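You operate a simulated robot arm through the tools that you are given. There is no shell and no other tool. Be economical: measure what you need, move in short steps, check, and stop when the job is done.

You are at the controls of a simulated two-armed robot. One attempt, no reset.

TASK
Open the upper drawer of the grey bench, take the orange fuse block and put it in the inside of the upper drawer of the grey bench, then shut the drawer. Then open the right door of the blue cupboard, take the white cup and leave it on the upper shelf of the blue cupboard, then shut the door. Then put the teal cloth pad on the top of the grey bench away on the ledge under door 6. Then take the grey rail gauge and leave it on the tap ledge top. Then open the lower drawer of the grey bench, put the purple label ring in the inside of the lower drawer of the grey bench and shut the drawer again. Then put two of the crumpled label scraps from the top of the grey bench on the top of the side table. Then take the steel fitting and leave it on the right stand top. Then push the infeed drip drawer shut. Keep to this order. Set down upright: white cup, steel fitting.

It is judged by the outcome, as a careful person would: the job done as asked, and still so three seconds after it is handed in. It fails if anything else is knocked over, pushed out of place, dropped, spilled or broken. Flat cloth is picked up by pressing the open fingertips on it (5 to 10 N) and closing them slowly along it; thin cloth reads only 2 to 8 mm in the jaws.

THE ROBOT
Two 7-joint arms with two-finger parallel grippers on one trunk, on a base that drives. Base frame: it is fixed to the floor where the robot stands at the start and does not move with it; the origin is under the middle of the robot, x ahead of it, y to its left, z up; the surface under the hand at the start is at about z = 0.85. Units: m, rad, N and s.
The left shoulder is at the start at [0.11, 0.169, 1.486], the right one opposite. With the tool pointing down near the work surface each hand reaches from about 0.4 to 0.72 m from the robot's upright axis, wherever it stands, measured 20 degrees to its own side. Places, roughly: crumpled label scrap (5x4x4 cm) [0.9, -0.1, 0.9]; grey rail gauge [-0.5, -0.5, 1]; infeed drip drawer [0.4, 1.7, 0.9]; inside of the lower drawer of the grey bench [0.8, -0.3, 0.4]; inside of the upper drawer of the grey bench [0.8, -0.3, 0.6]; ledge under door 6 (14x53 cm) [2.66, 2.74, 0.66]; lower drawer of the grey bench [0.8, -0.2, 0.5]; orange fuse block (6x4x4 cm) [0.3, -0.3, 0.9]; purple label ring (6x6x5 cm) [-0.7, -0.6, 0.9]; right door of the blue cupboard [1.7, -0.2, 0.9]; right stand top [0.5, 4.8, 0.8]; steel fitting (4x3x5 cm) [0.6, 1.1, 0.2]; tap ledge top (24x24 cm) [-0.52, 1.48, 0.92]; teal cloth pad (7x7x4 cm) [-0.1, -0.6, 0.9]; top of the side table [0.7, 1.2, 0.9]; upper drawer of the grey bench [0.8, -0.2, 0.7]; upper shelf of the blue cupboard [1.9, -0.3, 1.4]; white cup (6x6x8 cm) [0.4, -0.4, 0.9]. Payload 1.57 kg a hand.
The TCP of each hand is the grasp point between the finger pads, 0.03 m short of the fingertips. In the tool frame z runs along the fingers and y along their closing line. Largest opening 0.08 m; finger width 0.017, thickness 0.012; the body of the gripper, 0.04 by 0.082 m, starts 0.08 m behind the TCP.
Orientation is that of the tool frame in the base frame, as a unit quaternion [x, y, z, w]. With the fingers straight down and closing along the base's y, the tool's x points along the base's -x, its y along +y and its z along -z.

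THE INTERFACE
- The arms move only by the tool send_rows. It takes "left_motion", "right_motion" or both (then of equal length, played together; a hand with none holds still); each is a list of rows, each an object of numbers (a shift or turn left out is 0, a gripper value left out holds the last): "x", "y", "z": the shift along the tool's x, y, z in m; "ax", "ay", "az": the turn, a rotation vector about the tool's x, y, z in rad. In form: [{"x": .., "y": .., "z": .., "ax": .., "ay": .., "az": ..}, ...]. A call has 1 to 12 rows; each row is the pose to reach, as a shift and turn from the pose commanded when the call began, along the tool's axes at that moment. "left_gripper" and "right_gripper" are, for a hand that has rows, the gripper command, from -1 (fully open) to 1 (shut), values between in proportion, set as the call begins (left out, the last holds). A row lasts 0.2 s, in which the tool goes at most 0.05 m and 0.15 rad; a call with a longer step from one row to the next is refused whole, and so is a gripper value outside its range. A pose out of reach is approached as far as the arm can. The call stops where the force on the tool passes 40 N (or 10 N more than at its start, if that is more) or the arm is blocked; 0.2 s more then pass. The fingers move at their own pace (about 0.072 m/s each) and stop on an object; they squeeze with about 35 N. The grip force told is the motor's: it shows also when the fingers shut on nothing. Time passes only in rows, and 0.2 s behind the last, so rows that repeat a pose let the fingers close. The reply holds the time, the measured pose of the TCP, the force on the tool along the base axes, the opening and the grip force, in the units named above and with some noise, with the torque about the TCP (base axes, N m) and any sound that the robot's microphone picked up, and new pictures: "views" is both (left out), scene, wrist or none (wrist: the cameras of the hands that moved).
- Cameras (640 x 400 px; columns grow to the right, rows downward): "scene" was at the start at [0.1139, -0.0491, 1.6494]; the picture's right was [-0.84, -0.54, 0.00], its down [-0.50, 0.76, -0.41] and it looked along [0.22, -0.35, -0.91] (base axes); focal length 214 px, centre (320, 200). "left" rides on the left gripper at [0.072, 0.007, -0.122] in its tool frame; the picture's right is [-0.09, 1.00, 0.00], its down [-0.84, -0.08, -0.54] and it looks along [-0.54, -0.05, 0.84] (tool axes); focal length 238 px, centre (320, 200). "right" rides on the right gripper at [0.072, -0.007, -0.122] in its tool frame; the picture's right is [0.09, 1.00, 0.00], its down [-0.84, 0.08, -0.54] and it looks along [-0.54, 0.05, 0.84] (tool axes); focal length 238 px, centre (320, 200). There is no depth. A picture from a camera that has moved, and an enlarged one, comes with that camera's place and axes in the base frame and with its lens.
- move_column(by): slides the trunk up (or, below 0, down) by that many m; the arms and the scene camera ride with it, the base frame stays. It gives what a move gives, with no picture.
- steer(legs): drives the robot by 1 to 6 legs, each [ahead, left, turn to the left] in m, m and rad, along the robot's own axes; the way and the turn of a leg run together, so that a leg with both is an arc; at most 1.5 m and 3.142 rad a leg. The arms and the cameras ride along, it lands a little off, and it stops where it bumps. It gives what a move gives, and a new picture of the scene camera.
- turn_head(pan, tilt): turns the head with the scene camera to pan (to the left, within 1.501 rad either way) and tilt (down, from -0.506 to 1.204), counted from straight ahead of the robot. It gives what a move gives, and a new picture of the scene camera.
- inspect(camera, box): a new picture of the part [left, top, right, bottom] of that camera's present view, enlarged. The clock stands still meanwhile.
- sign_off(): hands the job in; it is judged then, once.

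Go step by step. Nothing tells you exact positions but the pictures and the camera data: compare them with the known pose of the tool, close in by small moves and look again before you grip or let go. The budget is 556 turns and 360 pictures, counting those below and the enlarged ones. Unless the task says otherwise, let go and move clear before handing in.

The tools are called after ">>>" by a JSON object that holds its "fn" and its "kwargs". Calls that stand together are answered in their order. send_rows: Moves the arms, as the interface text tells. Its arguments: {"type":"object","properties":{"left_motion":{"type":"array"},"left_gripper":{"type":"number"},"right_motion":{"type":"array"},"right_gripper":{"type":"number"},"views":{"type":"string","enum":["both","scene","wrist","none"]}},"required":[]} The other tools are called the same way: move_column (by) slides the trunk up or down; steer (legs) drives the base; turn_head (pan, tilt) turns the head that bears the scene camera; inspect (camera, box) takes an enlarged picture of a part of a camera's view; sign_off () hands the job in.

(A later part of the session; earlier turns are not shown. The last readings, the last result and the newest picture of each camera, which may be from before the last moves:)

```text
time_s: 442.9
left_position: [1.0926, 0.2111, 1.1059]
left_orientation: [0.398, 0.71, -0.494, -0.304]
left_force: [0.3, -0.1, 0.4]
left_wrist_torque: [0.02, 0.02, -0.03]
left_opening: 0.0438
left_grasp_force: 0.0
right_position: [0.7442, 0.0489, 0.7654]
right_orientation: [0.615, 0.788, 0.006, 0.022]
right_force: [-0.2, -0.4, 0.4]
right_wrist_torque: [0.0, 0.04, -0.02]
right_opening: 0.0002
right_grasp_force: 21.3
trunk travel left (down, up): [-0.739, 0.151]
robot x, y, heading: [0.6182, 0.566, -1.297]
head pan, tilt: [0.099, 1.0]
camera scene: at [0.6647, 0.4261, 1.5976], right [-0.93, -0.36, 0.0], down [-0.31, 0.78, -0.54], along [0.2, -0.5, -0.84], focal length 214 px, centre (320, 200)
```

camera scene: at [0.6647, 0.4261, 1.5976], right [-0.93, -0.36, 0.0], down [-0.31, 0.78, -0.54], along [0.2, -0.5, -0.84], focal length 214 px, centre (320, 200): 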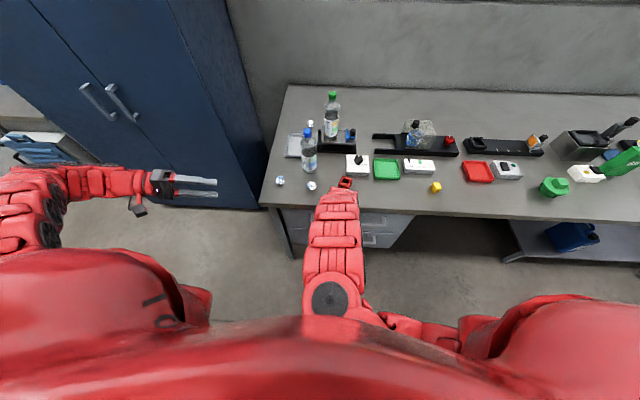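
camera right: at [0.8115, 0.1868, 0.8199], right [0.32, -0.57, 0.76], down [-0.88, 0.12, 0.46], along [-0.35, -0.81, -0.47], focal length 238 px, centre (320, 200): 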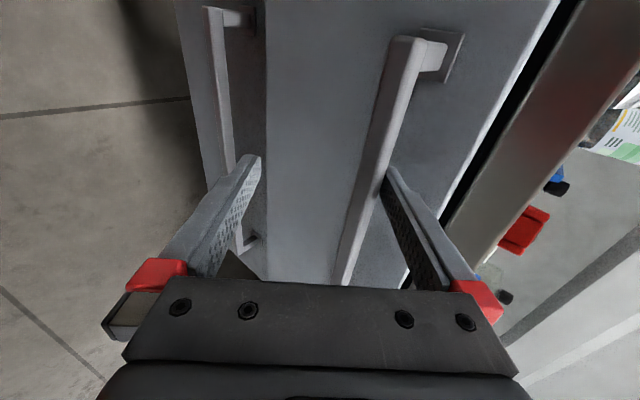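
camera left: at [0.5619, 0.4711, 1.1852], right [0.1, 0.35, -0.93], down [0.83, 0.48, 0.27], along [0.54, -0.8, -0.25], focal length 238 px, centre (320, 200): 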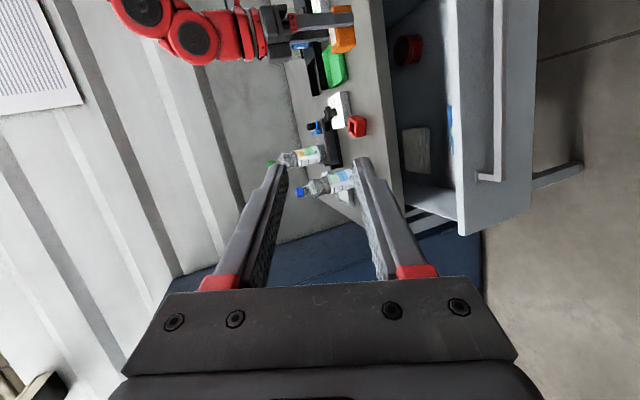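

>>> {"fn": "send_rows", "kwargs": {"right_motion": [{"x": -0.015}, {"x": -0.03}, {"x": -0.04}, {"x": -0.05}], "views": "wrist"}}

```text
time_s: 443.6
left_position: [1.0925, 0.2111, 1.1061]
left_orientation: [0.397, 0.712, -0.494, -0.304]
left_force: [0.2, -0.5, 0.0]
left_wrist_torque: [0.04, 0.03, 0.0]
left_opening: 0.044
left_grasp_force: 0.1
right_position: [0.7444, 0.0312, 0.7547]
right_orientation: [0.611, 0.791, 0.017, 0.016]
right_force: [-0.9, 13.1, 6.5]
right_wrist_torque: [-0.12, -0.14, 0.19]
right_opening: 0.0001
right_grasp_force: 21.2
right hand out of reach, approached as far as the arm can: row 2, 3
trunk travel left (down, up): [-0.739, 0.151]
robot x, y, heading: [0.6139, 0.5658, -1.292]
head pan, tilt: [0.099, 1.0]
stopped in row 3 (right hand): the force on the tool passed its limit at 44 N (the readings are from after the stop); the commanded pose is now the measured one
camera right: at [0.7124, 0.0973, 0.8777], right [0.94, 0.34, 0.05], down [0.26, -0.79, 0.55], along [0.22, -0.5, -0.83], focal length 238 px, centre (320, 200)
```

right: 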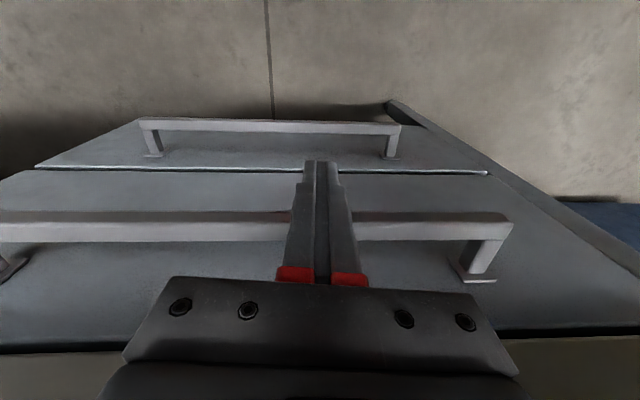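

Upper drawer is shut. For the lower drawer I'll hook closed fingertips behind its handle bar and drive back. I back off, shift right, and pitch the hand.

>>> {"fn": "steer", "kwargs": {"legs": [[-0.12, 0, 0], [0, -0.24, 0]]}}

>>> {"fn": "send_rows", "kwargs": {"right_motion": [{"y": 0.02, "ay": -0.1}, {"y": 0.04, "ay": -0.2}, {"y": 0.06, "ay": -0.3}, {"y": 0.08, "ay": -0.4}, {"y": 0.1, "ay": -0.5}, {"y": 0.1, "ay": -0.6}, {"y": 0.1, "ay": -0.6}], "views": "both"}}

```text
time_s: 446.2
left_position: [0.8305, 0.261, 1.1053]
left_orientation: [0.396, 0.712, -0.495, -0.304]
left_force: [1.2, 0.3, 0.0]
left_wrist_torque: [-0.01, 0.03, 0.02]
left_opening: 0.044
left_grasp_force: 0.0
right_position: [0.482, 0.0781, 0.7561]
right_orientation: [0.61, 0.792, 0.014, 0.017]
right_force: [-0.7, -0.8, -0.1]
right_wrist_torque: [0.0, 0.0, -0.02]
right_opening: 0.0
right_grasp_force: 21.4
trunk travel left (down, up): [-0.739, 0.151]
robot x, y, heading: [0.3541, 0.6141, -1.3]
head pan, tilt: [0.099, 1.0]
camera scene: at [0.4026, 0.4737, 1.5974], right [-0.93, -0.37, 0.0], down [-0.31, 0.78, -0.54], along [0.2, -0.5, -0.84], focal length 214 px, centre (320, 200)
```

scene: 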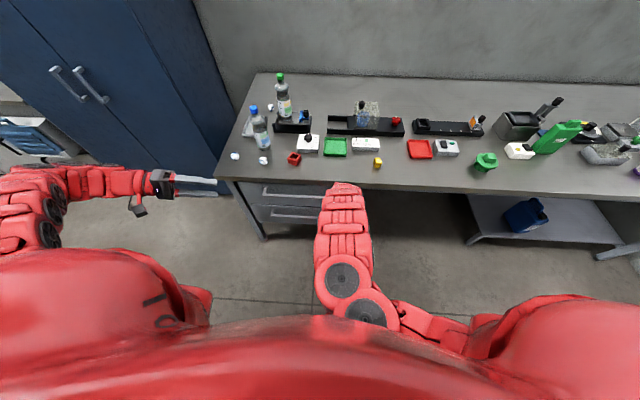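

```text
time_s: 447.8
left_position: [0.83, 0.2597, 1.1058]
left_orientation: [0.397, 0.711, -0.494, -0.304]
left_force: [0.9, 0.2, 0.2]
left_wrist_torque: [0.04, -0.02, -0.02]
left_opening: 0.044
left_grasp_force: 0.0
right_position: [0.5841, 0.1048, 0.7566]
right_orientation: [0.588, 0.753, -0.161, 0.247]
right_force: [-0.1, 0.1, 0.2]
right_wrist_torque: [0.0, -0.01, 0.03]
right_opening: 0.0002
right_grasp_force: 20.9
right hand out of reach, approached as far as the arm can: row 6, 7
trunk travel left (down, up): [-0.739, 0.151]
robot x, y, heading: [0.352, 0.6137, -1.295]
head pan, tilt: [0.099, 1.0]
camera scene: at [0.4024, 0.4726, 1.5973], right [-0.93, -0.37, 0.0], down [-0.31, 0.78, -0.54], along [0.2, -0.5, -0.84], focal length 214 px, centre (320, 200)
camera right: at [0.5407, 0.225, 0.8168], right [0.94, 0.33, 0.0], down [0.13, -0.36, 0.92], along [0.3, -0.87, -0.39], focal length 238 px, centre (320, 200)
```

scene: 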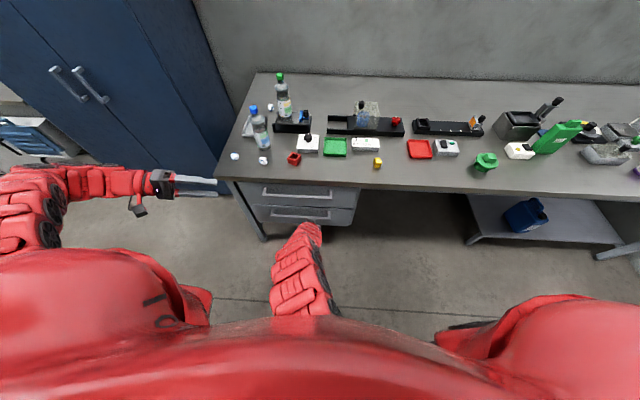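
right: 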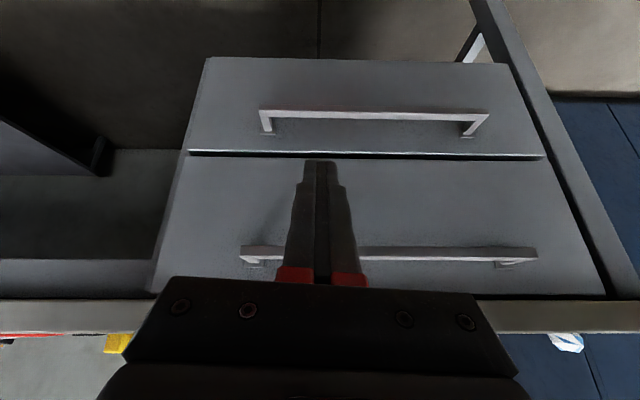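

>>> {"fn": "move_column", "kwargs": {"by": -0.13}}

>>> {"fn": "steer", "kwargs": {"legs": [[0.13, 0, 0]]}}

>>> {"fn": "inspect", "kwargs": {"camera": "right", "box": [0, 0, 640, 400]}}

```text
time_s: 449.4
left_position: [0.8308, 0.2601, 0.9759]
left_orientation: [0.397, 0.712, -0.494, -0.303]
left_force: [-0.5, 0.0, -0.3]
left_wrist_torque: [0.01, -0.02, 0.03]
left_opening: 0.0443
left_grasp_force: 0.1
right_position: [0.5838, 0.1052, 0.6261]
right_orientation: [0.588, 0.753, -0.161, 0.248]
right_force: [0.6, 0.4, 0.1]
right_wrist_torque: [0.01, -0.04, -0.01]
right_opening: 0.0003
right_grasp_force: 21.2
trunk travel left (down, up): [-0.609, 0.281]
robot x, y, heading: [0.3543, 0.6145, -1.298]
head pan, tilt: [0.099, 1.0]
```

```text
time_s: 450.6
left_position: [0.8668, 0.1343, 0.9762]
left_orientation: [0.397, 0.711, -0.495, -0.303]
left_force: [0.6, 0.4, -0.4]
left_wrist_torque: [0.0, 0.0, -0.01]
left_opening: 0.0442
left_grasp_force: 0.0
right_position: [0.6194, -0.0199, 0.6262]
right_orientation: [0.588, 0.753, -0.162, 0.248]
right_force: [-0.1, -0.4, 0.3]
right_wrist_torque: [0.02, 0.01, 0.0]
right_opening: 0.0
right_grasp_force: 21.1
trunk travel left (down, up): [-0.609, 0.281]
robot x, y, heading: [0.3862, 0.4915, -1.292]
head pan, tilt: [0.099, 1.0]
camera scene: at [0.4378, 0.3477, 1.4674], right [-0.93, -0.37, 0.0], down [-0.31, 0.78, -0.54], along [0.2, -0.5, -0.84], focal length 214 px, centre (320, 200)
```

scene: 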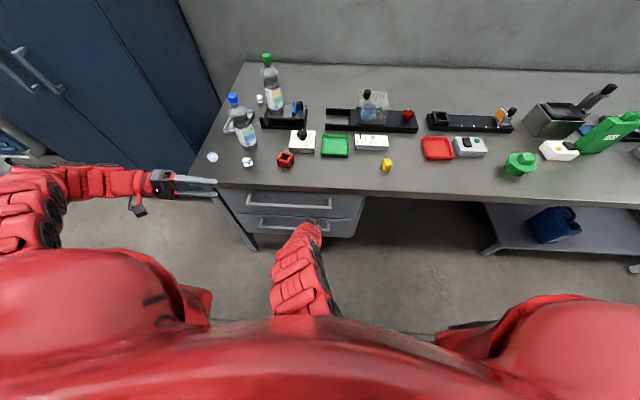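

```text
1.00 times, centred on (320, 200) of right (not enlarged: the box is as wide or as high as the picture)
camera zoom: at [0.5759, 0.0999, 0.6868], right [0.94, 0.33, 0.0], down [0.13, -0.37, 0.92], along [0.3, -0.87, -0.39], focal length 238 px, centre (320, 200)
```

zoom: 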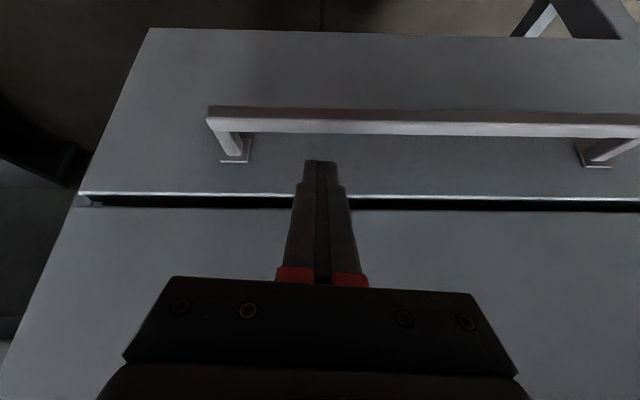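

>>> {"fn": "steer", "kwargs": {"legs": [[0.03, 0, 0]]}}

>>> {"fn": "inspect", "kwargs": {"camera": "right", "box": [0, 0, 640, 400]}}

```text
time_s: 451.6
left_position: [0.8734, 0.1104, 0.9756]
left_orientation: [0.396, 0.712, -0.494, -0.303]
left_force: [0.2, 0.4, 0.0]
left_wrist_torque: [0.01, 0.0, 0.02]
left_opening: 0.0438
left_grasp_force: 0.0
right_position: [0.6275, -0.0404, 0.6251]
right_orientation: [0.587, 0.755, -0.156, 0.246]
right_force: [-0.5, 2.3, 0.2]
right_wrist_torque: [0.03, -0.03, 0.05]
right_opening: 0.0
right_grasp_force: 21.8
trunk travel left (down, up): [-0.609, 0.281]
robot x, y, heading: [0.396, 0.4641, -1.296]
head pan, tilt: [0.099, 1.0]
stopped in leg 1: the force on the tool passed its limit at 200 N (the readings are from after the stop); the commanded pose is now the measured one
camera scene: at [0.4443, 0.323, 1.4674], right [-0.93, -0.37, 0.0], down [-0.31, 0.78, -0.54], along [0.2, -0.5, -0.84], focal length 214 px, centre (320, 200)
```

scene: 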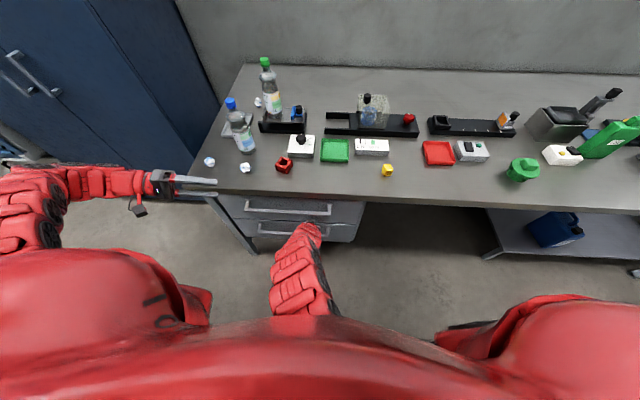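

```text
1.00 times, centred on (320, 200) of right (not enlarged: the box is as wide or as high as the picture)
camera zoom: at [0.584, 0.0781, 0.6867], right [0.94, 0.33, 0.0], down [0.13, -0.37, 0.92], along [0.31, -0.87, -0.4], focal length 238 px, centre (320, 200)
```

zoom: 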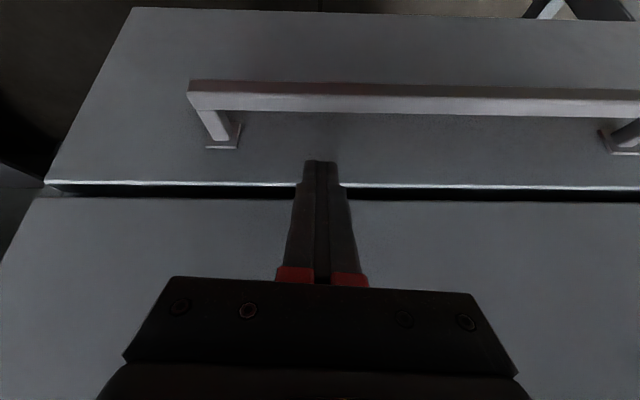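

>>> {"fn": "send_rows", "kwargs": {"right_motion": [{"x": 0.003, "z": -0.002}, {"x": 0.0142, "z": 0.0145}, {"x": 0.0254, "z": 0.031}, {"x": 0.0366, "z": 0.0475}, {"x": 0.0422, "z": 0.0557}], "views": "wrist"}}

```text
time_s: 452.6
left_position: [0.8709, 0.1112, 0.9778]
left_orientation: [0.396, 0.711, -0.496, -0.303]
left_force: [-0.2, 0.1, 0.2]
left_wrist_torque: [0.01, -0.01, 0.0]
left_opening: 0.0439
left_grasp_force: 0.1
right_position: [0.6285, -0.041, 0.5763]
right_orientation: [0.588, 0.751, -0.163, 0.252]
right_force: [-8.7, 13.7, 26.7]
right_wrist_torque: [0.46, 0.22, 0.14]
right_opening: 0.0
right_grasp_force: 21.8
trunk travel left (down, up): [-0.609, 0.281]
robot x, y, heading: [0.3976, 0.4659, -1.293]
head pan, tilt: [0.099, 1.0]
stopped in row 4 (right hand): the force on the tool passed its limit at 89 N (the readings are from after the stop); the commanded pose is now the measured one
camera right: at [0.5866, 0.0804, 0.6363], right [0.94, 0.33, 0.0], down [0.13, -0.36, 0.93], along [0.3, -0.87, -0.38], focal length 238 px, centre (320, 200)
```

right: 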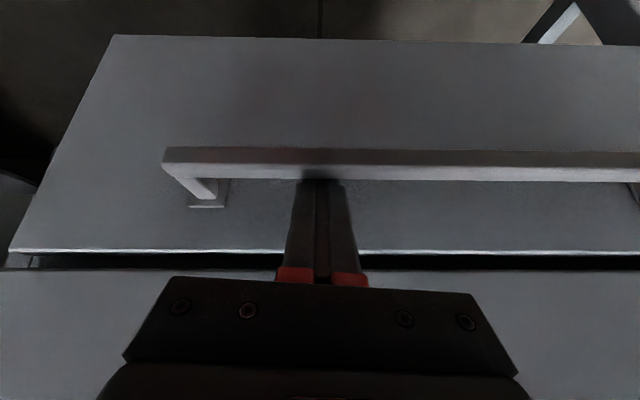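

The fingertips are behind the lower bar. I try pulling back gently.

>>> {"fn": "steer", "kwargs": {"legs": [[-0.06, 0, 0]]}}

>>> {"fn": "inspect", "kwargs": {"camera": "right", "box": [0, 0, 640, 400]}}

```text
time_s: 453.4
left_position: [0.8705, 0.1198, 0.9744]
left_orientation: [0.396, 0.711, -0.495, -0.304]
left_force: [0.1, -0.7, -0.1]
left_wrist_torque: [0.0, 0.02, 0.02]
left_opening: 0.0441
left_grasp_force: 0.1
right_position: [0.6291, -0.038, 0.5791]
right_orientation: [0.587, 0.749, -0.166, 0.257]
right_force: [1.1, 0.7, 0.2]
right_wrist_torque: [-0.01, 0.0, 0.0]
right_opening: 0.0001
right_grasp_force: 21.1
trunk travel left (down, up): [-0.609, 0.281]
robot x, y, heading: [0.394, 0.4714, -1.294]
head pan, tilt: [0.099, 1.0]
stopped in leg 1: the force on the tool passed its limit at 48 N (the readings are from after the stop); the commanded pose is now the measured one
camera scene: at [0.4427, 0.3326, 1.4674], right [-0.93, -0.37, 0.0], down [-0.31, 0.78, -0.54], along [0.2, -0.5, -0.84], focal length 214 px, centre (320, 200)
```

scene: 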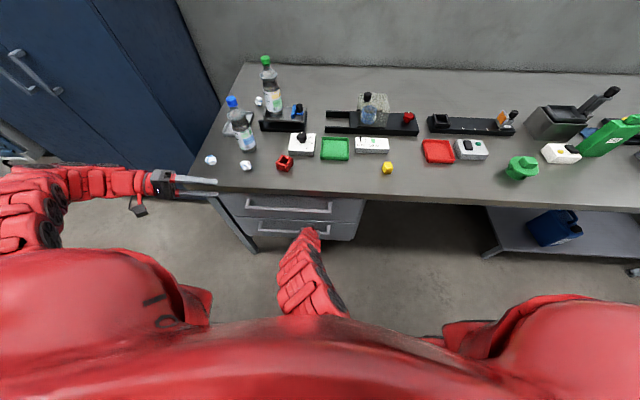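

```text
1.00 times, centred on (320, 200) of right (not enlarged: the box is as wide or as high as the picture)
camera zoom: at [0.5863, 0.0828, 0.637], right [0.95, 0.33, 0.0], down [0.12, -0.35, 0.93], along [0.3, -0.88, -0.37], focal length 238 px, centre (320, 200)
```

zoom: 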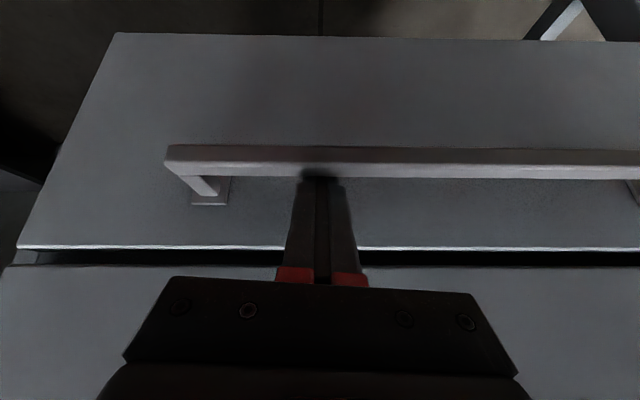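

>>> {"fn": "send_rows", "kwargs": {"right_motion": [{"x": 0.004, "z": -0.0027}, {"x": 0.008, "z": -0.0055}, {"x": 0.013, "z": -0.0089}, {"x": 0.02, "z": -0.0137}, {"x": 0.03, "z": -0.0205}], "views": "wrist"}}

```text
time_s: 454.6
left_position: [0.8694, 0.1189, 0.9756]
left_orientation: [0.398, 0.71, -0.495, -0.303]
left_force: [-0.7, -0.2, -0.2]
left_wrist_torque: [-0.03, 0.01, 0.02]
left_opening: 0.0441
left_grasp_force: 0.0
right_position: [0.618, -0.0026, 0.5762]
right_orientation: [0.587, 0.75, -0.166, 0.255]
right_force: [-3.3, 0.8, 6.6]
right_wrist_torque: [0.05, 0.04, 0.02]
right_opening: 0.0
right_grasp_force: 21.8
trunk travel left (down, up): [-0.609, 0.281]
robot x, y, heading: [0.391, 0.4716, -1.297]
head pan, tilt: [0.099, 1.0]
camera right: at [0.5755, 0.1194, 0.6357], right [0.95, 0.33, 0.0], down [0.12, -0.35, 0.93], along [0.3, -0.88, -0.37], focal length 238 px, centre (320, 200)
```

right: 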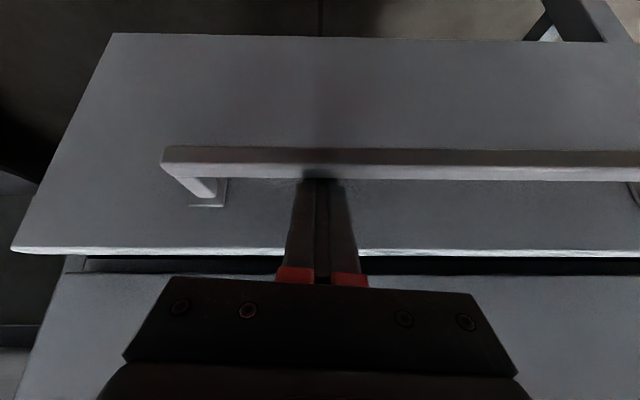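

It opens. I keep pulling with the arm.

>>> {"fn": "send_rows", "kwargs": {"right_motion": [{"x": 0.0165, "z": -0.0113}, {"x": 0.033, "z": -0.0226}, {"x": 0.0495, "z": -0.034}, {"x": 0.066, "z": -0.045}, {"x": 0.0825, "z": -0.0565}, {"x": 0.099, "z": -0.068}, {"x": 0.1155, "z": -0.079}], "views": "wrist"}}

```text
time_s: 455.9
left_position: [0.8678, 0.1192, 0.976]
left_orientation: [0.397, 0.711, -0.495, -0.303]
left_force: [-0.1, -0.3, 0.2]
left_wrist_torque: [0.01, 0.0, 0.01]
left_opening: 0.0436
left_grasp_force: 0.0
right_position: [0.5889, 0.0967, 0.5779]
right_orientation: [0.59, 0.746, -0.172, 0.255]
right_force: [-6.8, -1.2, 23.0]
right_wrist_torque: [0.71, -0.5, 0.44]
right_opening: 0.0
right_grasp_force: 21.8
right hand out of reach, approached as far as the arm can: row 6
trunk travel left (down, up): [-0.609, 0.281]
robot x, y, heading: [0.3933, 0.4707, -1.298]
head pan, tilt: [0.099, 1.0]
stopped in row 6 (right hand): the force on the tool passed its limit at 54 N (the readings are from after the stop); the commanded pose is now the measured one
camera right: at [0.5481, 0.2191, 0.6347], right [0.95, 0.32, -0.01], down [0.12, -0.34, 0.93], along [0.29, -0.89, -0.36], focal length 238 px, centre (320, 200)
```

right: 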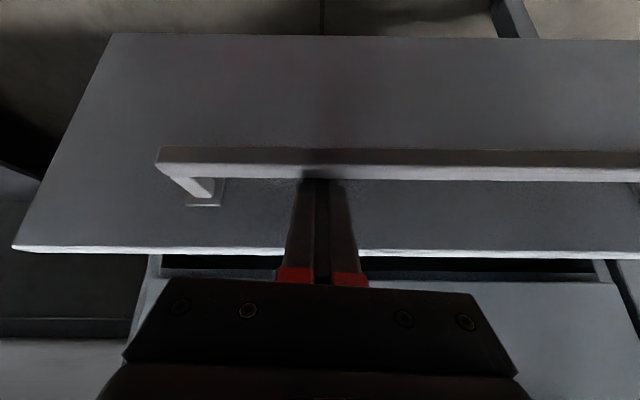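

>>> {"fn": "steer", "kwargs": {"legs": [[-0.03, 0, 0]]}}

>>> {"fn": "steer", "kwargs": {"legs": [[-0.03, 0, 0]]}}

```text
time_s: 456.7
left_position: [0.8664, 0.1234, 0.9751]
left_orientation: [0.396, 0.711, -0.495, -0.304]
left_force: [0.4, -0.7, 0.5]
left_wrist_torque: [-0.01, 0.02, -0.01]
left_opening: 0.0441
left_grasp_force: 0.0
right_position: [0.5899, 0.0999, 0.5784]
right_orientation: [0.591, 0.745, -0.173, 0.256]
right_force: [0.0, -0.2, 0.3]
right_wrist_torque: [-0.01, -0.01, -0.01]
right_opening: 0.0
right_grasp_force: 21.7
trunk travel left (down, up): [-0.609, 0.281]
robot x, y, heading: [0.3906, 0.4799, -1.298]
head pan, tilt: [0.099, 1.0]
stopped in leg 1: the force on the tool passed its limit at 46 N (the readings are from after the stop); the commanded pose is now the measured one
camera scene: at [0.4402, 0.3379, 1.4673], right [-0.93, -0.37, 0.0], down [-0.31, 0.78, -0.54], along [0.2, -0.5, -0.84], focal length 214 px, centre (320, 200)
```

scene: 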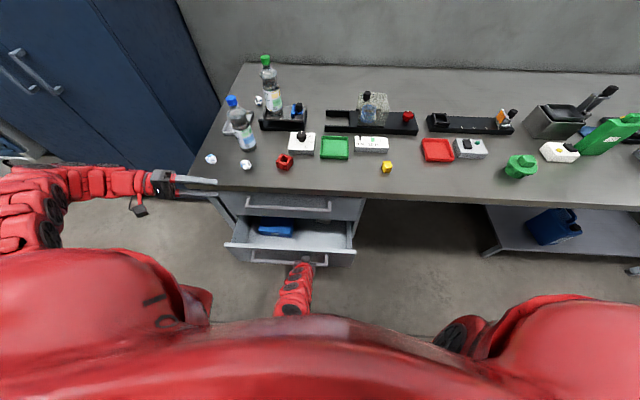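

```text
time_s: 457.5
left_position: [0.8597, 0.1532, 0.9759]
left_orientation: [0.396, 0.711, -0.495, -0.304]
left_force: [0.0, -0.5, 0.4]
left_wrist_torque: [-0.02, -0.01, 0.02]
left_opening: 0.0439
left_grasp_force: 0.0
right_position: [0.581, 0.1279, 0.5774]
right_orientation: [0.591, 0.745, -0.173, 0.257]
right_force: [1.0, 1.3, -0.2]
right_wrist_torque: [-0.04, 0.09, -0.05]
right_opening: 0.0
right_grasp_force: 21.7
trunk travel left (down, up): [-0.609, 0.281]
robot x, y, heading: [0.3825, 0.509, -1.295]
head pan, tilt: [0.099, 1.0]
camera scene: at [0.4323, 0.3667, 1.4674], right [-0.93, -0.37, 0.0], down [-0.31, 0.78, -0.54], along [0.2, -0.5, -0.84], focal length 214 px, centre (320, 200)
```

scene: 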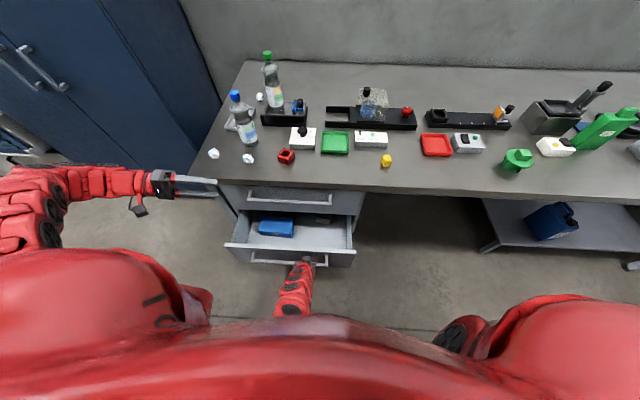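

The lower drawer is open about 0.18 m. I lift the hook out and back away to fetch the purple ring.

>>> {"fn": "move_column", "kwargs": {"by": 0.1}}

>>> {"fn": "steer", "kwargs": {"legs": [[-0.06, 0, 0]]}}

>>> {"fn": "move_column", "kwargs": {"by": 0.27}}

```text
time_s: 458.8
left_position: [0.8609, 0.1518, 1.0753]
left_orientation: [0.397, 0.71, -0.495, -0.305]
left_force: [-0.6, -0.6, 0.6]
left_wrist_torque: [0.0, 0.0, 0.03]
left_opening: 0.0442
left_grasp_force: 0.0
right_position: [0.5805, 0.128, 0.6765]
right_orientation: [0.59, 0.746, -0.173, 0.257]
right_force: [0.6, -0.5, 0.6]
right_wrist_torque: [-0.01, 0.02, -0.02]
right_opening: 0.0
right_grasp_force: 21.8
trunk travel left (down, up): [-0.709, 0.181]
robot x, y, heading: [0.3785, 0.5066, -1.298]
head pan, tilt: [0.099, 1.0]
```

```text
time_s: 459.8
left_position: [0.8429, 0.2091, 1.0757]
left_orientation: [0.398, 0.71, -0.495, -0.305]
left_force: [-1.5, 0.2, 0.0]
left_wrist_torque: [0.02, -0.04, 0.02]
left_opening: 0.0438
left_grasp_force: 0.1
right_position: [0.5641, 0.1855, 0.6775]
right_orientation: [0.591, 0.745, -0.173, 0.257]
right_force: [-0.6, 1.0, 0.8]
right_wrist_torque: [-0.02, 0.0, -0.01]
right_opening: 0.0
right_grasp_force: 21.1
trunk travel left (down, up): [-0.709, 0.181]
robot x, y, heading: [0.3654, 0.565, -1.294]
head pan, tilt: [0.099, 1.0]
camera scene: at [0.4158, 0.424, 1.5675], right [-0.93, -0.36, 0.0], down [-0.31, 0.78, -0.54], along [0.2, -0.5, -0.84], focal length 214 px, centre (320, 200)
```

scene: 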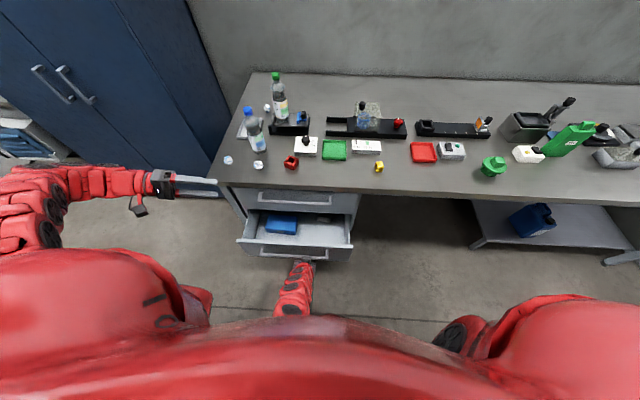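

```text
time_s: 461.8
left_position: [0.8421, 0.2097, 1.2569]
left_orientation: [0.397, 0.711, -0.495, -0.304]
left_force: [-0.2, 0.4, 0.4]
left_wrist_torque: [0.03, -0.01, -0.04]
left_opening: 0.0438
left_grasp_force: 0.1
right_position: [0.5647, 0.186, 0.8583]
right_orientation: [0.591, 0.745, -0.174, 0.256]
right_force: [-0.3, -0.5, -0.5]
right_wrist_torque: [0.01, 0.01, -0.01]
right_opening: 0.0
right_grasp_force: 21.4
right hand out of reach, approached as far as the arm can: row 1
trunk travel left (down, up): [-0.89, 0.0]
robot x, y, heading: [0.3669, 0.5639, -1.295]
head pan, tilt: [0.099, 1.0]
```

>>> {"fn": "steer", "kwargs": {"legs": [[0, -1.2, 0]]}}

>>> {"fn": "send_rows", "kwargs": {"right_motion": [{"x": -0.02, "y": -0.03, "z": -0.01, "ay": 0.1}, {"x": -0.05, "y": -0.06, "z": -0.02, "ay": 0.2}, {"x": -0.08, "y": -0.09, "z": -0.03, "ay": 0.3}, {"x": -0.11, "y": -0.12, "z": -0.04, "ay": 0.4}, {"x": -0.14, "y": -0.15, "z": -0.05, "ay": 0.5}, {"x": -0.17, "y": -0.18, "z": -0.06, "ay": 0.58}, {"x": -0.2, "y": -0.2, "z": -0.06, "ay": 0.58}, {"x": -0.22, "y": -0.2, "z": -0.06, "ay": 0.58}], "right_gripper": -1, "views": "both"}}

```text
time_s: 468.0
left_position: [-0.3391, -0.1189, 1.2564]
left_orientation: [0.402, 0.708, -0.493, -0.308]
left_force: [-0.2, 0.2, -0.5]
left_wrist_torque: [0.0, 0.01, 0.01]
left_opening: 0.0438
left_grasp_force: 0.1
right_position: [-0.6187, -0.1394, 0.8599]
right_orientation: [0.596, 0.741, -0.174, 0.255]
right_force: [-0.2, -0.2, -0.3]
right_wrist_torque: [0.03, 0.02, -0.03]
right_opening: 0.0002
right_grasp_force: 21.5
trunk travel left (down, up): [-0.89, 0.0]
robot x, y, heading: [-0.8082, 0.2446, -1.315]
head pan, tilt: [0.099, 1.0]
camera scene: at [-0.7636, 0.101, 1.7489], right [-0.94, -0.35, 0.0], down [-0.3, 0.79, -0.54], along [0.19, -0.51, -0.84], focal length 214 px, centre (320, 200)
```

scene: 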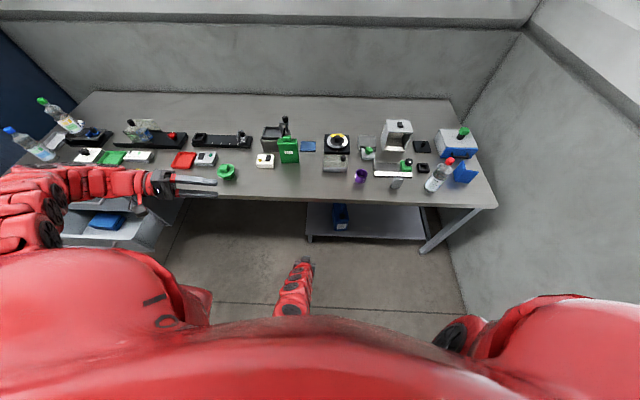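

```text
time_s: 469.8
left_position: [-0.3402, -0.1188, 1.2576]
left_orientation: [0.402, 0.708, -0.492, -0.309]
left_force: [1.1, -0.7, -0.4]
left_wrist_torque: [-0.01, -0.03, 0.0]
left_opening: 0.0442
left_grasp_force: 0.0
right_position: [-0.7682, -0.3878, 0.9982]
right_orientation: [0.62, 0.784, 0.004, 0.032]
right_force: [-0.7, -0.8, 0.0]
right_wrist_torque: [-0.01, 0.01, 0.01]
right_opening: 0.0803
right_grasp_force: 0.1
right hand out of reach, approached as far as the arm can: row 1, 2, 3, 4, 5, 6, 7, 8
trunk travel left (down, up): [-0.89, 0.0]
robot x, y, heading: [-0.8123, 0.2405, -1.312]
head pan, tilt: [0.099, 1.0]
camera scene: at [-0.7639, 0.101, 1.749], right [-0.94, -0.35, 0.0], down [-0.3, 0.79, -0.54], along [0.19, -0.51, -0.84], focal length 214 px, centre (320, 200)
camera right: at [-0.7981, -0.3166, 1.1161], right [0.95, 0.32, 0.04], down [0.24, -0.78, 0.58], along [0.22, -0.54, -0.81], focal length 238 px, centre (320, 200)
```

scene: 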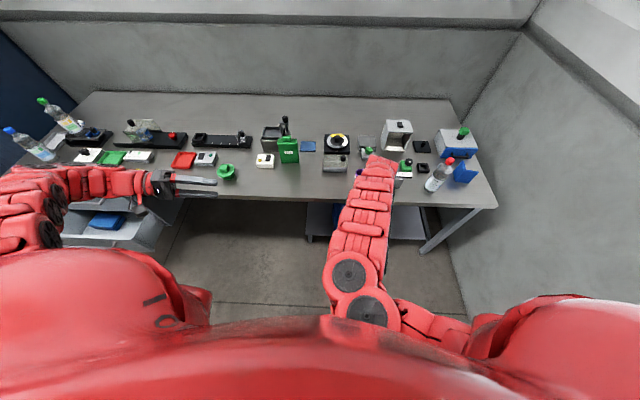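
right: 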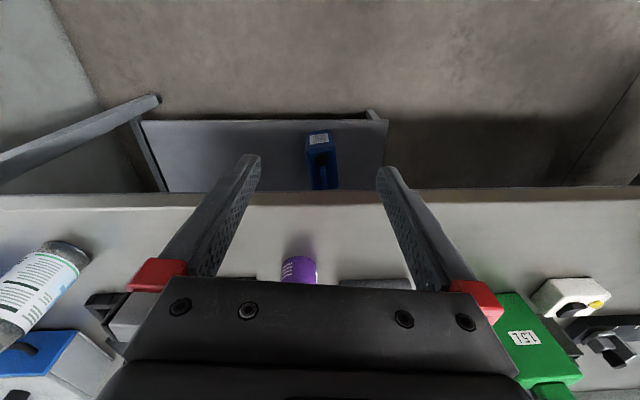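

>>> {"fn": "steer", "kwargs": {"legs": [[0.22, 0, 0]]}}

>>> {"fn": "inspect", "kwargs": {"camera": "right", "box": [0, 0, 640, 400]}}

```text
time_s: 471.5
left_position: [-0.2812, -0.329, 1.2568]
left_orientation: [0.401, 0.709, -0.494, -0.306]
left_force: [-0.5, 0.3, 0.4]
left_wrist_torque: [0.02, 0.0, 0.0]
left_opening: 0.0438
left_grasp_force: 0.0
right_position: [-0.7085, -0.5994, 0.9965]
right_orientation: [0.62, 0.784, 0.004, 0.032]
right_force: [-0.2, -0.4, 0.2]
right_wrist_torque: [0.02, 0.02, -0.01]
right_opening: 0.08
right_grasp_force: 0.1
trunk travel left (down, up): [-0.89, 0.0]
robot x, y, heading: [-0.7575, 0.0317, -1.306]
head pan, tilt: [0.099, 1.0]
camera scene: at [-0.7071, -0.1099, 1.7491], right [-0.93, -0.36, 0.0], down [-0.3, 0.79, -0.54], along [0.19, -0.51, -0.84], focal length 214 px, centre (320, 200)
```

scene: 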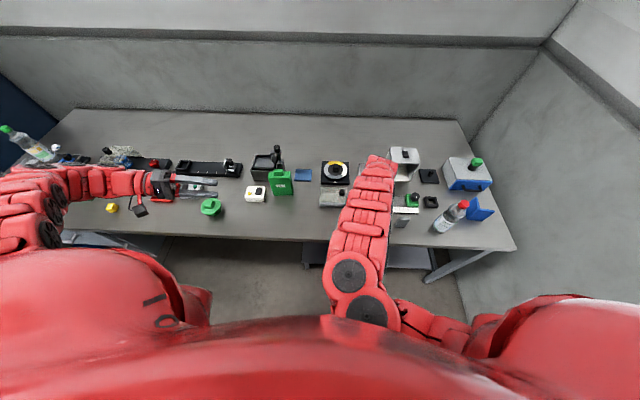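

```text
1.00 times, centred on (320, 200) of right (not enlarged: the box is as wide or as high as the picture)
camera zoom: at [-0.7392, -0.5278, 1.1162], right [0.95, 0.32, 0.04], down [0.24, -0.78, 0.58], along [0.22, -0.54, -0.81], focal length 238 px, centre (320, 200)
```

zoom: 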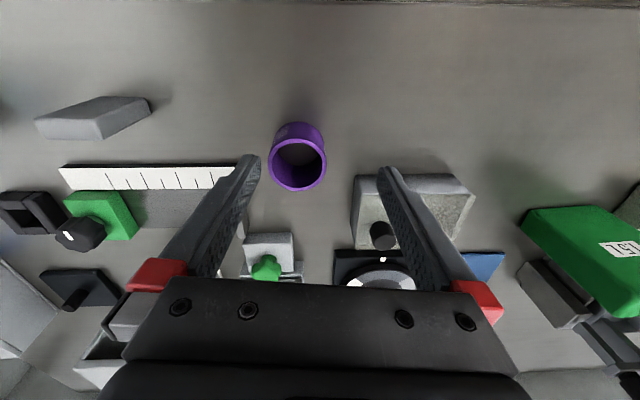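

Ring seen below. I align and descend part way.

>>> {"fn": "send_rows", "kwargs": {"right_motion": [{"x": -0.017, "y": -0.01, "z": 0.01}, {"x": -0.034, "y": -0.018, "z": 0.03}, {"x": -0.034, "y": -0.02, "z": 0.055}, {"x": -0.034, "y": -0.02, "z": 0.055}], "right_gripper": -0.78, "views": "wrist"}}

```text
time_s: 472.5
left_position: [-0.2803, -0.3303, 1.2565]
left_orientation: [0.4, 0.708, -0.493, -0.307]
left_force: [-1.0, 0.5, -1.0]
left_wrist_torque: [0.02, 0.01, 0.02]
left_opening: 0.0439
left_grasp_force: 0.0
right_position: [-0.7175, -0.6411, 0.9421]
right_orientation: [0.621, 0.783, 0.004, 0.032]
right_force: [0.4, -0.3, -0.1]
right_wrist_torque: [0.0, -0.03, 0.01]
right_opening: 0.0712
right_grasp_force: 0.1
trunk travel left (down, up): [-0.89, 0.0]
robot x, y, heading: [-0.7536, 0.0311, -1.311]
head pan, tilt: [0.099, 1.0]
camera right: at [-0.7478, -0.569, 1.061], right [0.95, 0.32, 0.04], down [0.24, -0.78, 0.58], along [0.22, -0.54, -0.81], focal length 238 px, centre (320, 200)
```

right: 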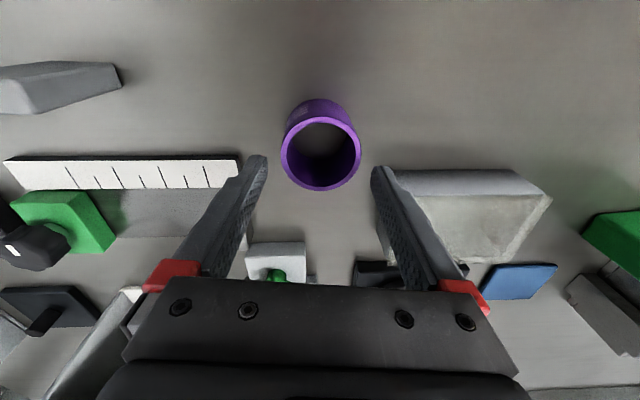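

>>> {"fn": "send_rows", "kwargs": {"right_motion": [{"x": 0.005, "y": -0.002, "z": 0.015}, {"x": 0.005, "y": -0.003, "z": 0.035}, {"x": 0.005, "y": -0.003, "z": 0.053}, {"x": 0.005, "y": -0.003, "z": 0.055}], "views": "wrist"}}

```text
time_s: 473.5
left_position: [-0.2816, -0.3314, 1.2561]
left_orientation: [0.401, 0.708, -0.493, -0.308]
left_force: [-0.5, -0.3, -1.1]
left_wrist_torque: [0.01, 0.01, 0.0]
left_opening: 0.0439
left_grasp_force: 0.1
right_position: [-0.7243, -0.6304, 0.8938]
right_orientation: [0.619, 0.785, 0.004, 0.032]
right_force: [0.3, -0.3, -0.9]
right_wrist_torque: [0.02, 0.02, -0.02]
right_opening: 0.0711
right_grasp_force: 0.0
right hand out of reach, approached as far as the arm can: row 2, 3, 4
trunk travel left (down, up): [-0.89, 0.0]
robot x, y, heading: [-0.7523, 0.0282, -1.304]
head pan, tilt: [0.099, 1.0]
camera right: at [-0.7544, -0.5582, 1.0134], right [0.95, 0.32, 0.04], down [0.24, -0.78, 0.58], along [0.22, -0.54, -0.81], focal length 238 px, centre (320, 200)
```

right: 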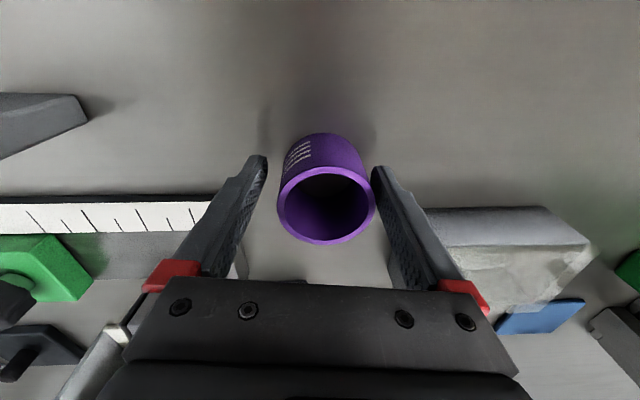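

>>> {"fn": "send_rows", "kwargs": {"right_motion": [{"y": 0.005}, {"y": 0.005}, {"y": 0.005}, {"y": 0.005}, {"y": 0.005, "z": -0.03}, {"y": 0.005, "z": -0.07}, {"y": 0.005, "z": -0.11}], "right_gripper": 1, "views": "wrist"}}

```text
time_s: 475.1
left_position: [-0.2829, -0.3292, 1.2566]
left_orientation: [0.4, 0.709, -0.493, -0.307]
left_force: [0.0, -1.0, -0.2]
left_wrist_torque: [0.0, -0.06, 0.02]
left_opening: 0.0439
left_grasp_force: 0.1
right_position: [-0.7272, -0.6224, 1.0059]
right_orientation: [0.62, 0.784, 0.004, 0.032]
right_force: [0.0, 0.9, -0.7]
right_wrist_torque: [-0.01, 0.0, 0.02]
right_opening: 0.0592
right_grasp_force: 35.1
trunk travel left (down, up): [-0.89, 0.0]
robot x, y, heading: [-0.7546, 0.0261, -1.307]
head pan, tilt: [0.099, 1.0]
camera right: at [-0.7569, -0.5513, 1.125], right [0.95, 0.32, 0.04], down [0.24, -0.78, 0.58], along [0.22, -0.54, -0.81], focal length 238 px, centre (320, 200)
```

right: 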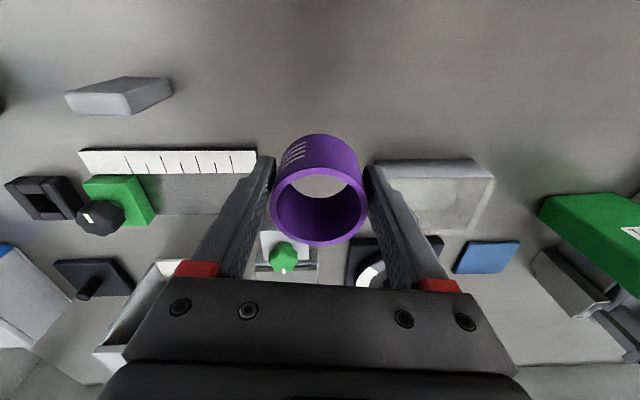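

Ring in hand. I back off and strafe to the open lower drawer.

>>> {"fn": "steer", "kwargs": {"legs": [[-0.24, 0, 0.03], [0, 0.69, 0], [0, 0.69, 0]]}}

>>> {"fn": "turn_head", "kwargs": {"pan": -0.1, "tilt": 1.1}}

>>> {"fn": "inspect", "kwargs": {"camera": "right", "box": [0, 0, 640, 400]}}

```text
time_s: 483.7
left_position: [0.9833, 0.3004, 1.2571]
left_orientation: [0.393, 0.712, -0.497, -0.303]
left_force: [0.3, 0.6, 0.1]
left_wrist_torque: [0.01, 0.03, 0.0]
left_opening: 0.0443
left_grasp_force: 0.0
right_position: [0.5433, 0.0003, 1.0053]
right_orientation: [0.612, 0.79, 0.005, 0.032]
right_force: [0.1, -0.1, -0.3]
right_wrist_torque: [0.0, -0.05, 0.04]
right_opening: 0.0589
right_grasp_force: 35.5
trunk travel left (down, up): [-0.89, 0.0]
robot x, y, heading: [0.5061, 0.6516, -1.285]
head pan, tilt: [0.099, 1.0]
camera scene: at [0.5539, 0.5117, 1.7489], right [-0.93, -0.37, 0.0], down [-0.31, 0.78, -0.54], along [0.2, -0.5, -0.84], focal length 214 px, centre (320, 200)
```

scene: 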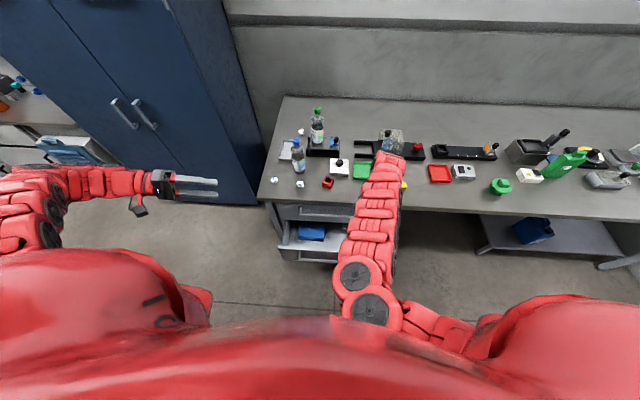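

```text
time_s: 484.4
left_position: [0.9835, 0.3014, 1.2563]
left_orientation: [0.394, 0.713, -0.495, -0.302]
left_force: [0.4, -1.2, 0.5]
left_wrist_torque: [0.01, -0.01, 0.01]
left_opening: 0.0438
left_grasp_force: 0.1
right_position: [0.5452, 0.0008, 1.005]
right_orientation: [0.612, 0.79, 0.004, 0.031]
right_force: [-0.3, 0.0, 1.2]
right_wrist_torque: [-0.04, -0.01, -0.01]
right_opening: 0.0591
right_grasp_force: 35.3
trunk travel left (down, up): [-0.89, 0.0]
robot x, y, heading: [0.503, 0.6529, -1.287]
head pan, tilt: [-0.099, 1.1]
camera scene: at [0.5408, 0.5147, 1.7423], right [-0.98, -0.18, 0.0], down [-0.16, 0.88, -0.45], along [0.08, -0.45, -0.89], focal length 214 px, centre (320, 200)
```

scene: 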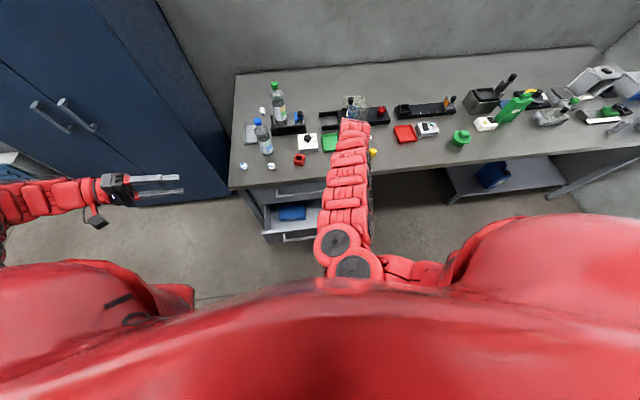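

```text
1.00 times, centred on (320, 200) of right (not enlarged: the box is as wide or as high as the picture)
camera zoom: at [0.5138, 0.0712, 1.1243], right [0.94, 0.34, 0.04], down [0.25, -0.77, 0.58], along [0.23, -0.54, -0.81], focal length 238 px, centre (320, 200)
```

zoom: 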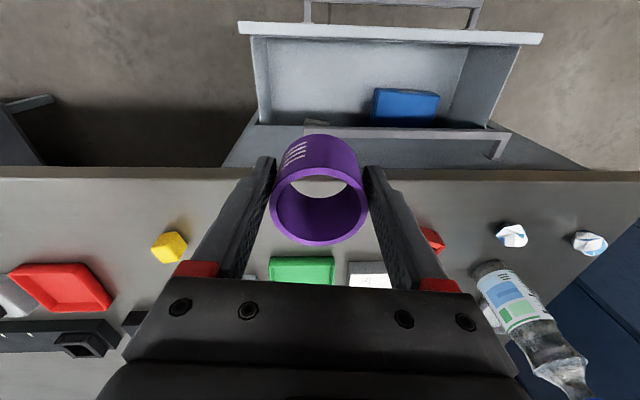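

>>> {"fn": "steer", "kwargs": {"legs": [[-0.025, 0, 0]]}}

>>> {"fn": "send_rows", "kwargs": {"right_motion": [{"ay": -0.1}, {"ay": -0.2}, {"ay": -0.2}], "views": "none"}}

>>> {"fn": "move_column", "kwargs": {"by": -0.25}}

>>> {"fn": "inspect", "kwargs": {"camera": "right", "box": [0, 0, 640, 400]}}

```text
time_s: 485.2
left_position: [0.9781, 0.3189, 1.255]
left_orientation: [0.394, 0.713, -0.494, -0.304]
left_force: [0.0, 0.1, -0.5]
left_wrist_torque: [-0.02, 0.0, -0.07]
left_opening: 0.0438
left_grasp_force: 0.0
right_position: [0.5389, 0.0197, 1.0018]
right_orientation: [0.612, 0.79, 0.006, 0.031]
right_force: [-0.8, -1.1, -0.9]
right_wrist_torque: [0.05, 0.01, -0.01]
right_opening: 0.0591
right_grasp_force: 35.0
trunk travel left (down, up): [-0.89, 0.0]
robot x, y, heading: [0.5004, 0.6787, -1.292]
head pan, tilt: [-0.099, 1.1]
camera scene: at [0.5354, 0.5311, 1.7415], right [-0.98, -0.18, 0.0], down [-0.16, 0.88, -0.45], along [0.08, -0.44, -0.89], focal length 214 px, centre (320, 200)
```

scene: 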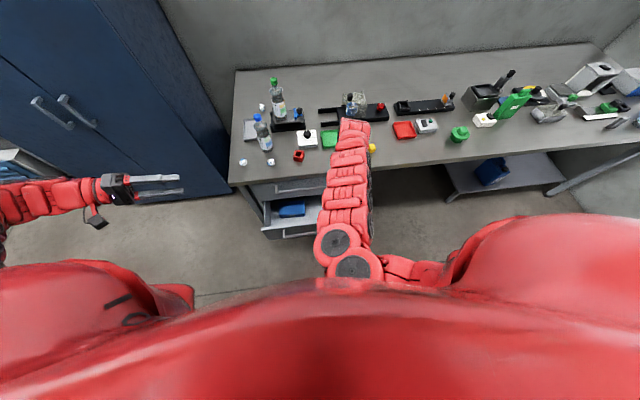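

```text
time_s: 486.0
left_position: [0.9755, 0.326, 1.2568]
left_orientation: [0.395, 0.711, -0.496, -0.302]
left_force: [-0.2, 0.7, 0.6]
left_wrist_torque: [-0.01, 0.0, -0.01]
left_opening: 0.0438
left_grasp_force: 0.0
right_position: [0.5378, 0.0255, 1.004]
right_orientation: [0.611, 0.79, -0.011, 0.053]
right_force: [0.2, -0.6, -0.4]
right_wrist_torque: [-0.02, 0.01, 0.01]
right_opening: 0.059
right_grasp_force: 34.8
right hand out of reach, approached as far as the arm can: row 1, 2, 3
trunk travel left (down, up): [-0.89, 0.0]
robot x, y, heading: [0.4995, 0.676, -1.288]
head pan, tilt: [-0.099, 1.1]
```

```text
time_s: 488.6
left_position: [0.9765, 0.3252, 1.0067]
left_orientation: [0.395, 0.712, -0.495, -0.303]
left_force: [0.4, 0.2, 0.5]
left_wrist_torque: [-0.02, -0.01, 0.01]
left_opening: 0.0441
left_grasp_force: 0.0
right_position: [0.5375, 0.0248, 0.755]
right_orientation: [0.612, 0.789, -0.01, 0.052]
right_force: [0.3, 0.6, 0.3]
right_wrist_torque: [-0.02, -0.02, 0.02]
right_opening: 0.0591
right_grasp_force: 35.0
trunk travel left (down, up): [-0.64, 0.25]
robot x, y, heading: [0.4938, 0.6812, -1.29]
head pan, tilt: [-0.099, 1.1]
```

```text
1.00 times, centred on (320, 200) of right (not enlarged: the box is as wide or as high as the picture)
camera zoom: at [0.505, 0.101, 0.8702], right [0.94, 0.34, 0.04], down [0.24, -0.74, 0.62], along [0.24, -0.58, -0.78], focal length 238 px, centre (320, 200)
```

zoom: 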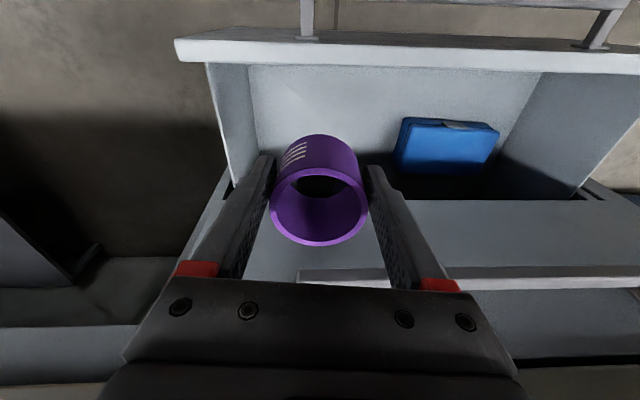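

>>> {"fn": "move_column", "kwargs": {"by": -0.22}}

>>> {"fn": "inspect", "kwargs": {"camera": "right", "box": [0, 0, 640, 400]}}

```text
time_s: 490.9
left_position: [0.9758, 0.3245, 0.7872]
left_orientation: [0.395, 0.712, -0.496, -0.302]
left_force: [0.0, 0.5, -0.5]
left_wrist_torque: [-0.05, 0.02, 0.04]
left_opening: 0.0441
left_grasp_force: 0.0
right_position: [0.5395, 0.0252, 0.5345]
right_orientation: [0.612, 0.789, -0.01, 0.053]
right_force: [0.0, 0.0, 0.0]
right_wrist_torque: [0.01, 0.0, -0.05]
right_opening: 0.0591
right_grasp_force: 35.3
trunk travel left (down, up): [-0.42, 0.47]
robot x, y, heading: [0.4976, 0.6741, -1.288]
head pan, tilt: [-0.099, 1.1]
```

```text
1.00 times, centred on (320, 200) of right (not enlarged: the box is as wide or as high as the picture)
camera zoom: at [0.505, 0.101, 0.6502], right [0.94, 0.34, 0.04], down [0.24, -0.74, 0.62], along [0.24, -0.58, -0.78], focal length 238 px, centre (320, 200)
```

zoom: 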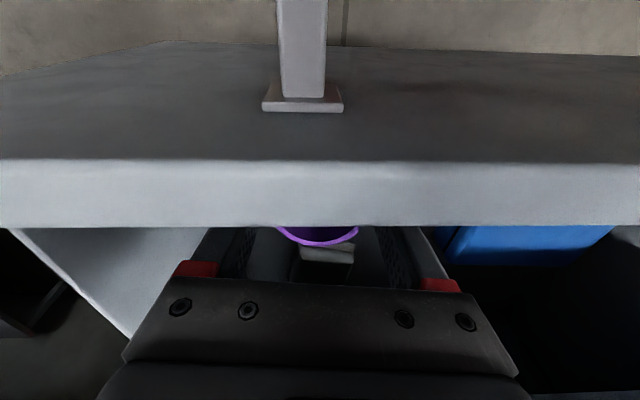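

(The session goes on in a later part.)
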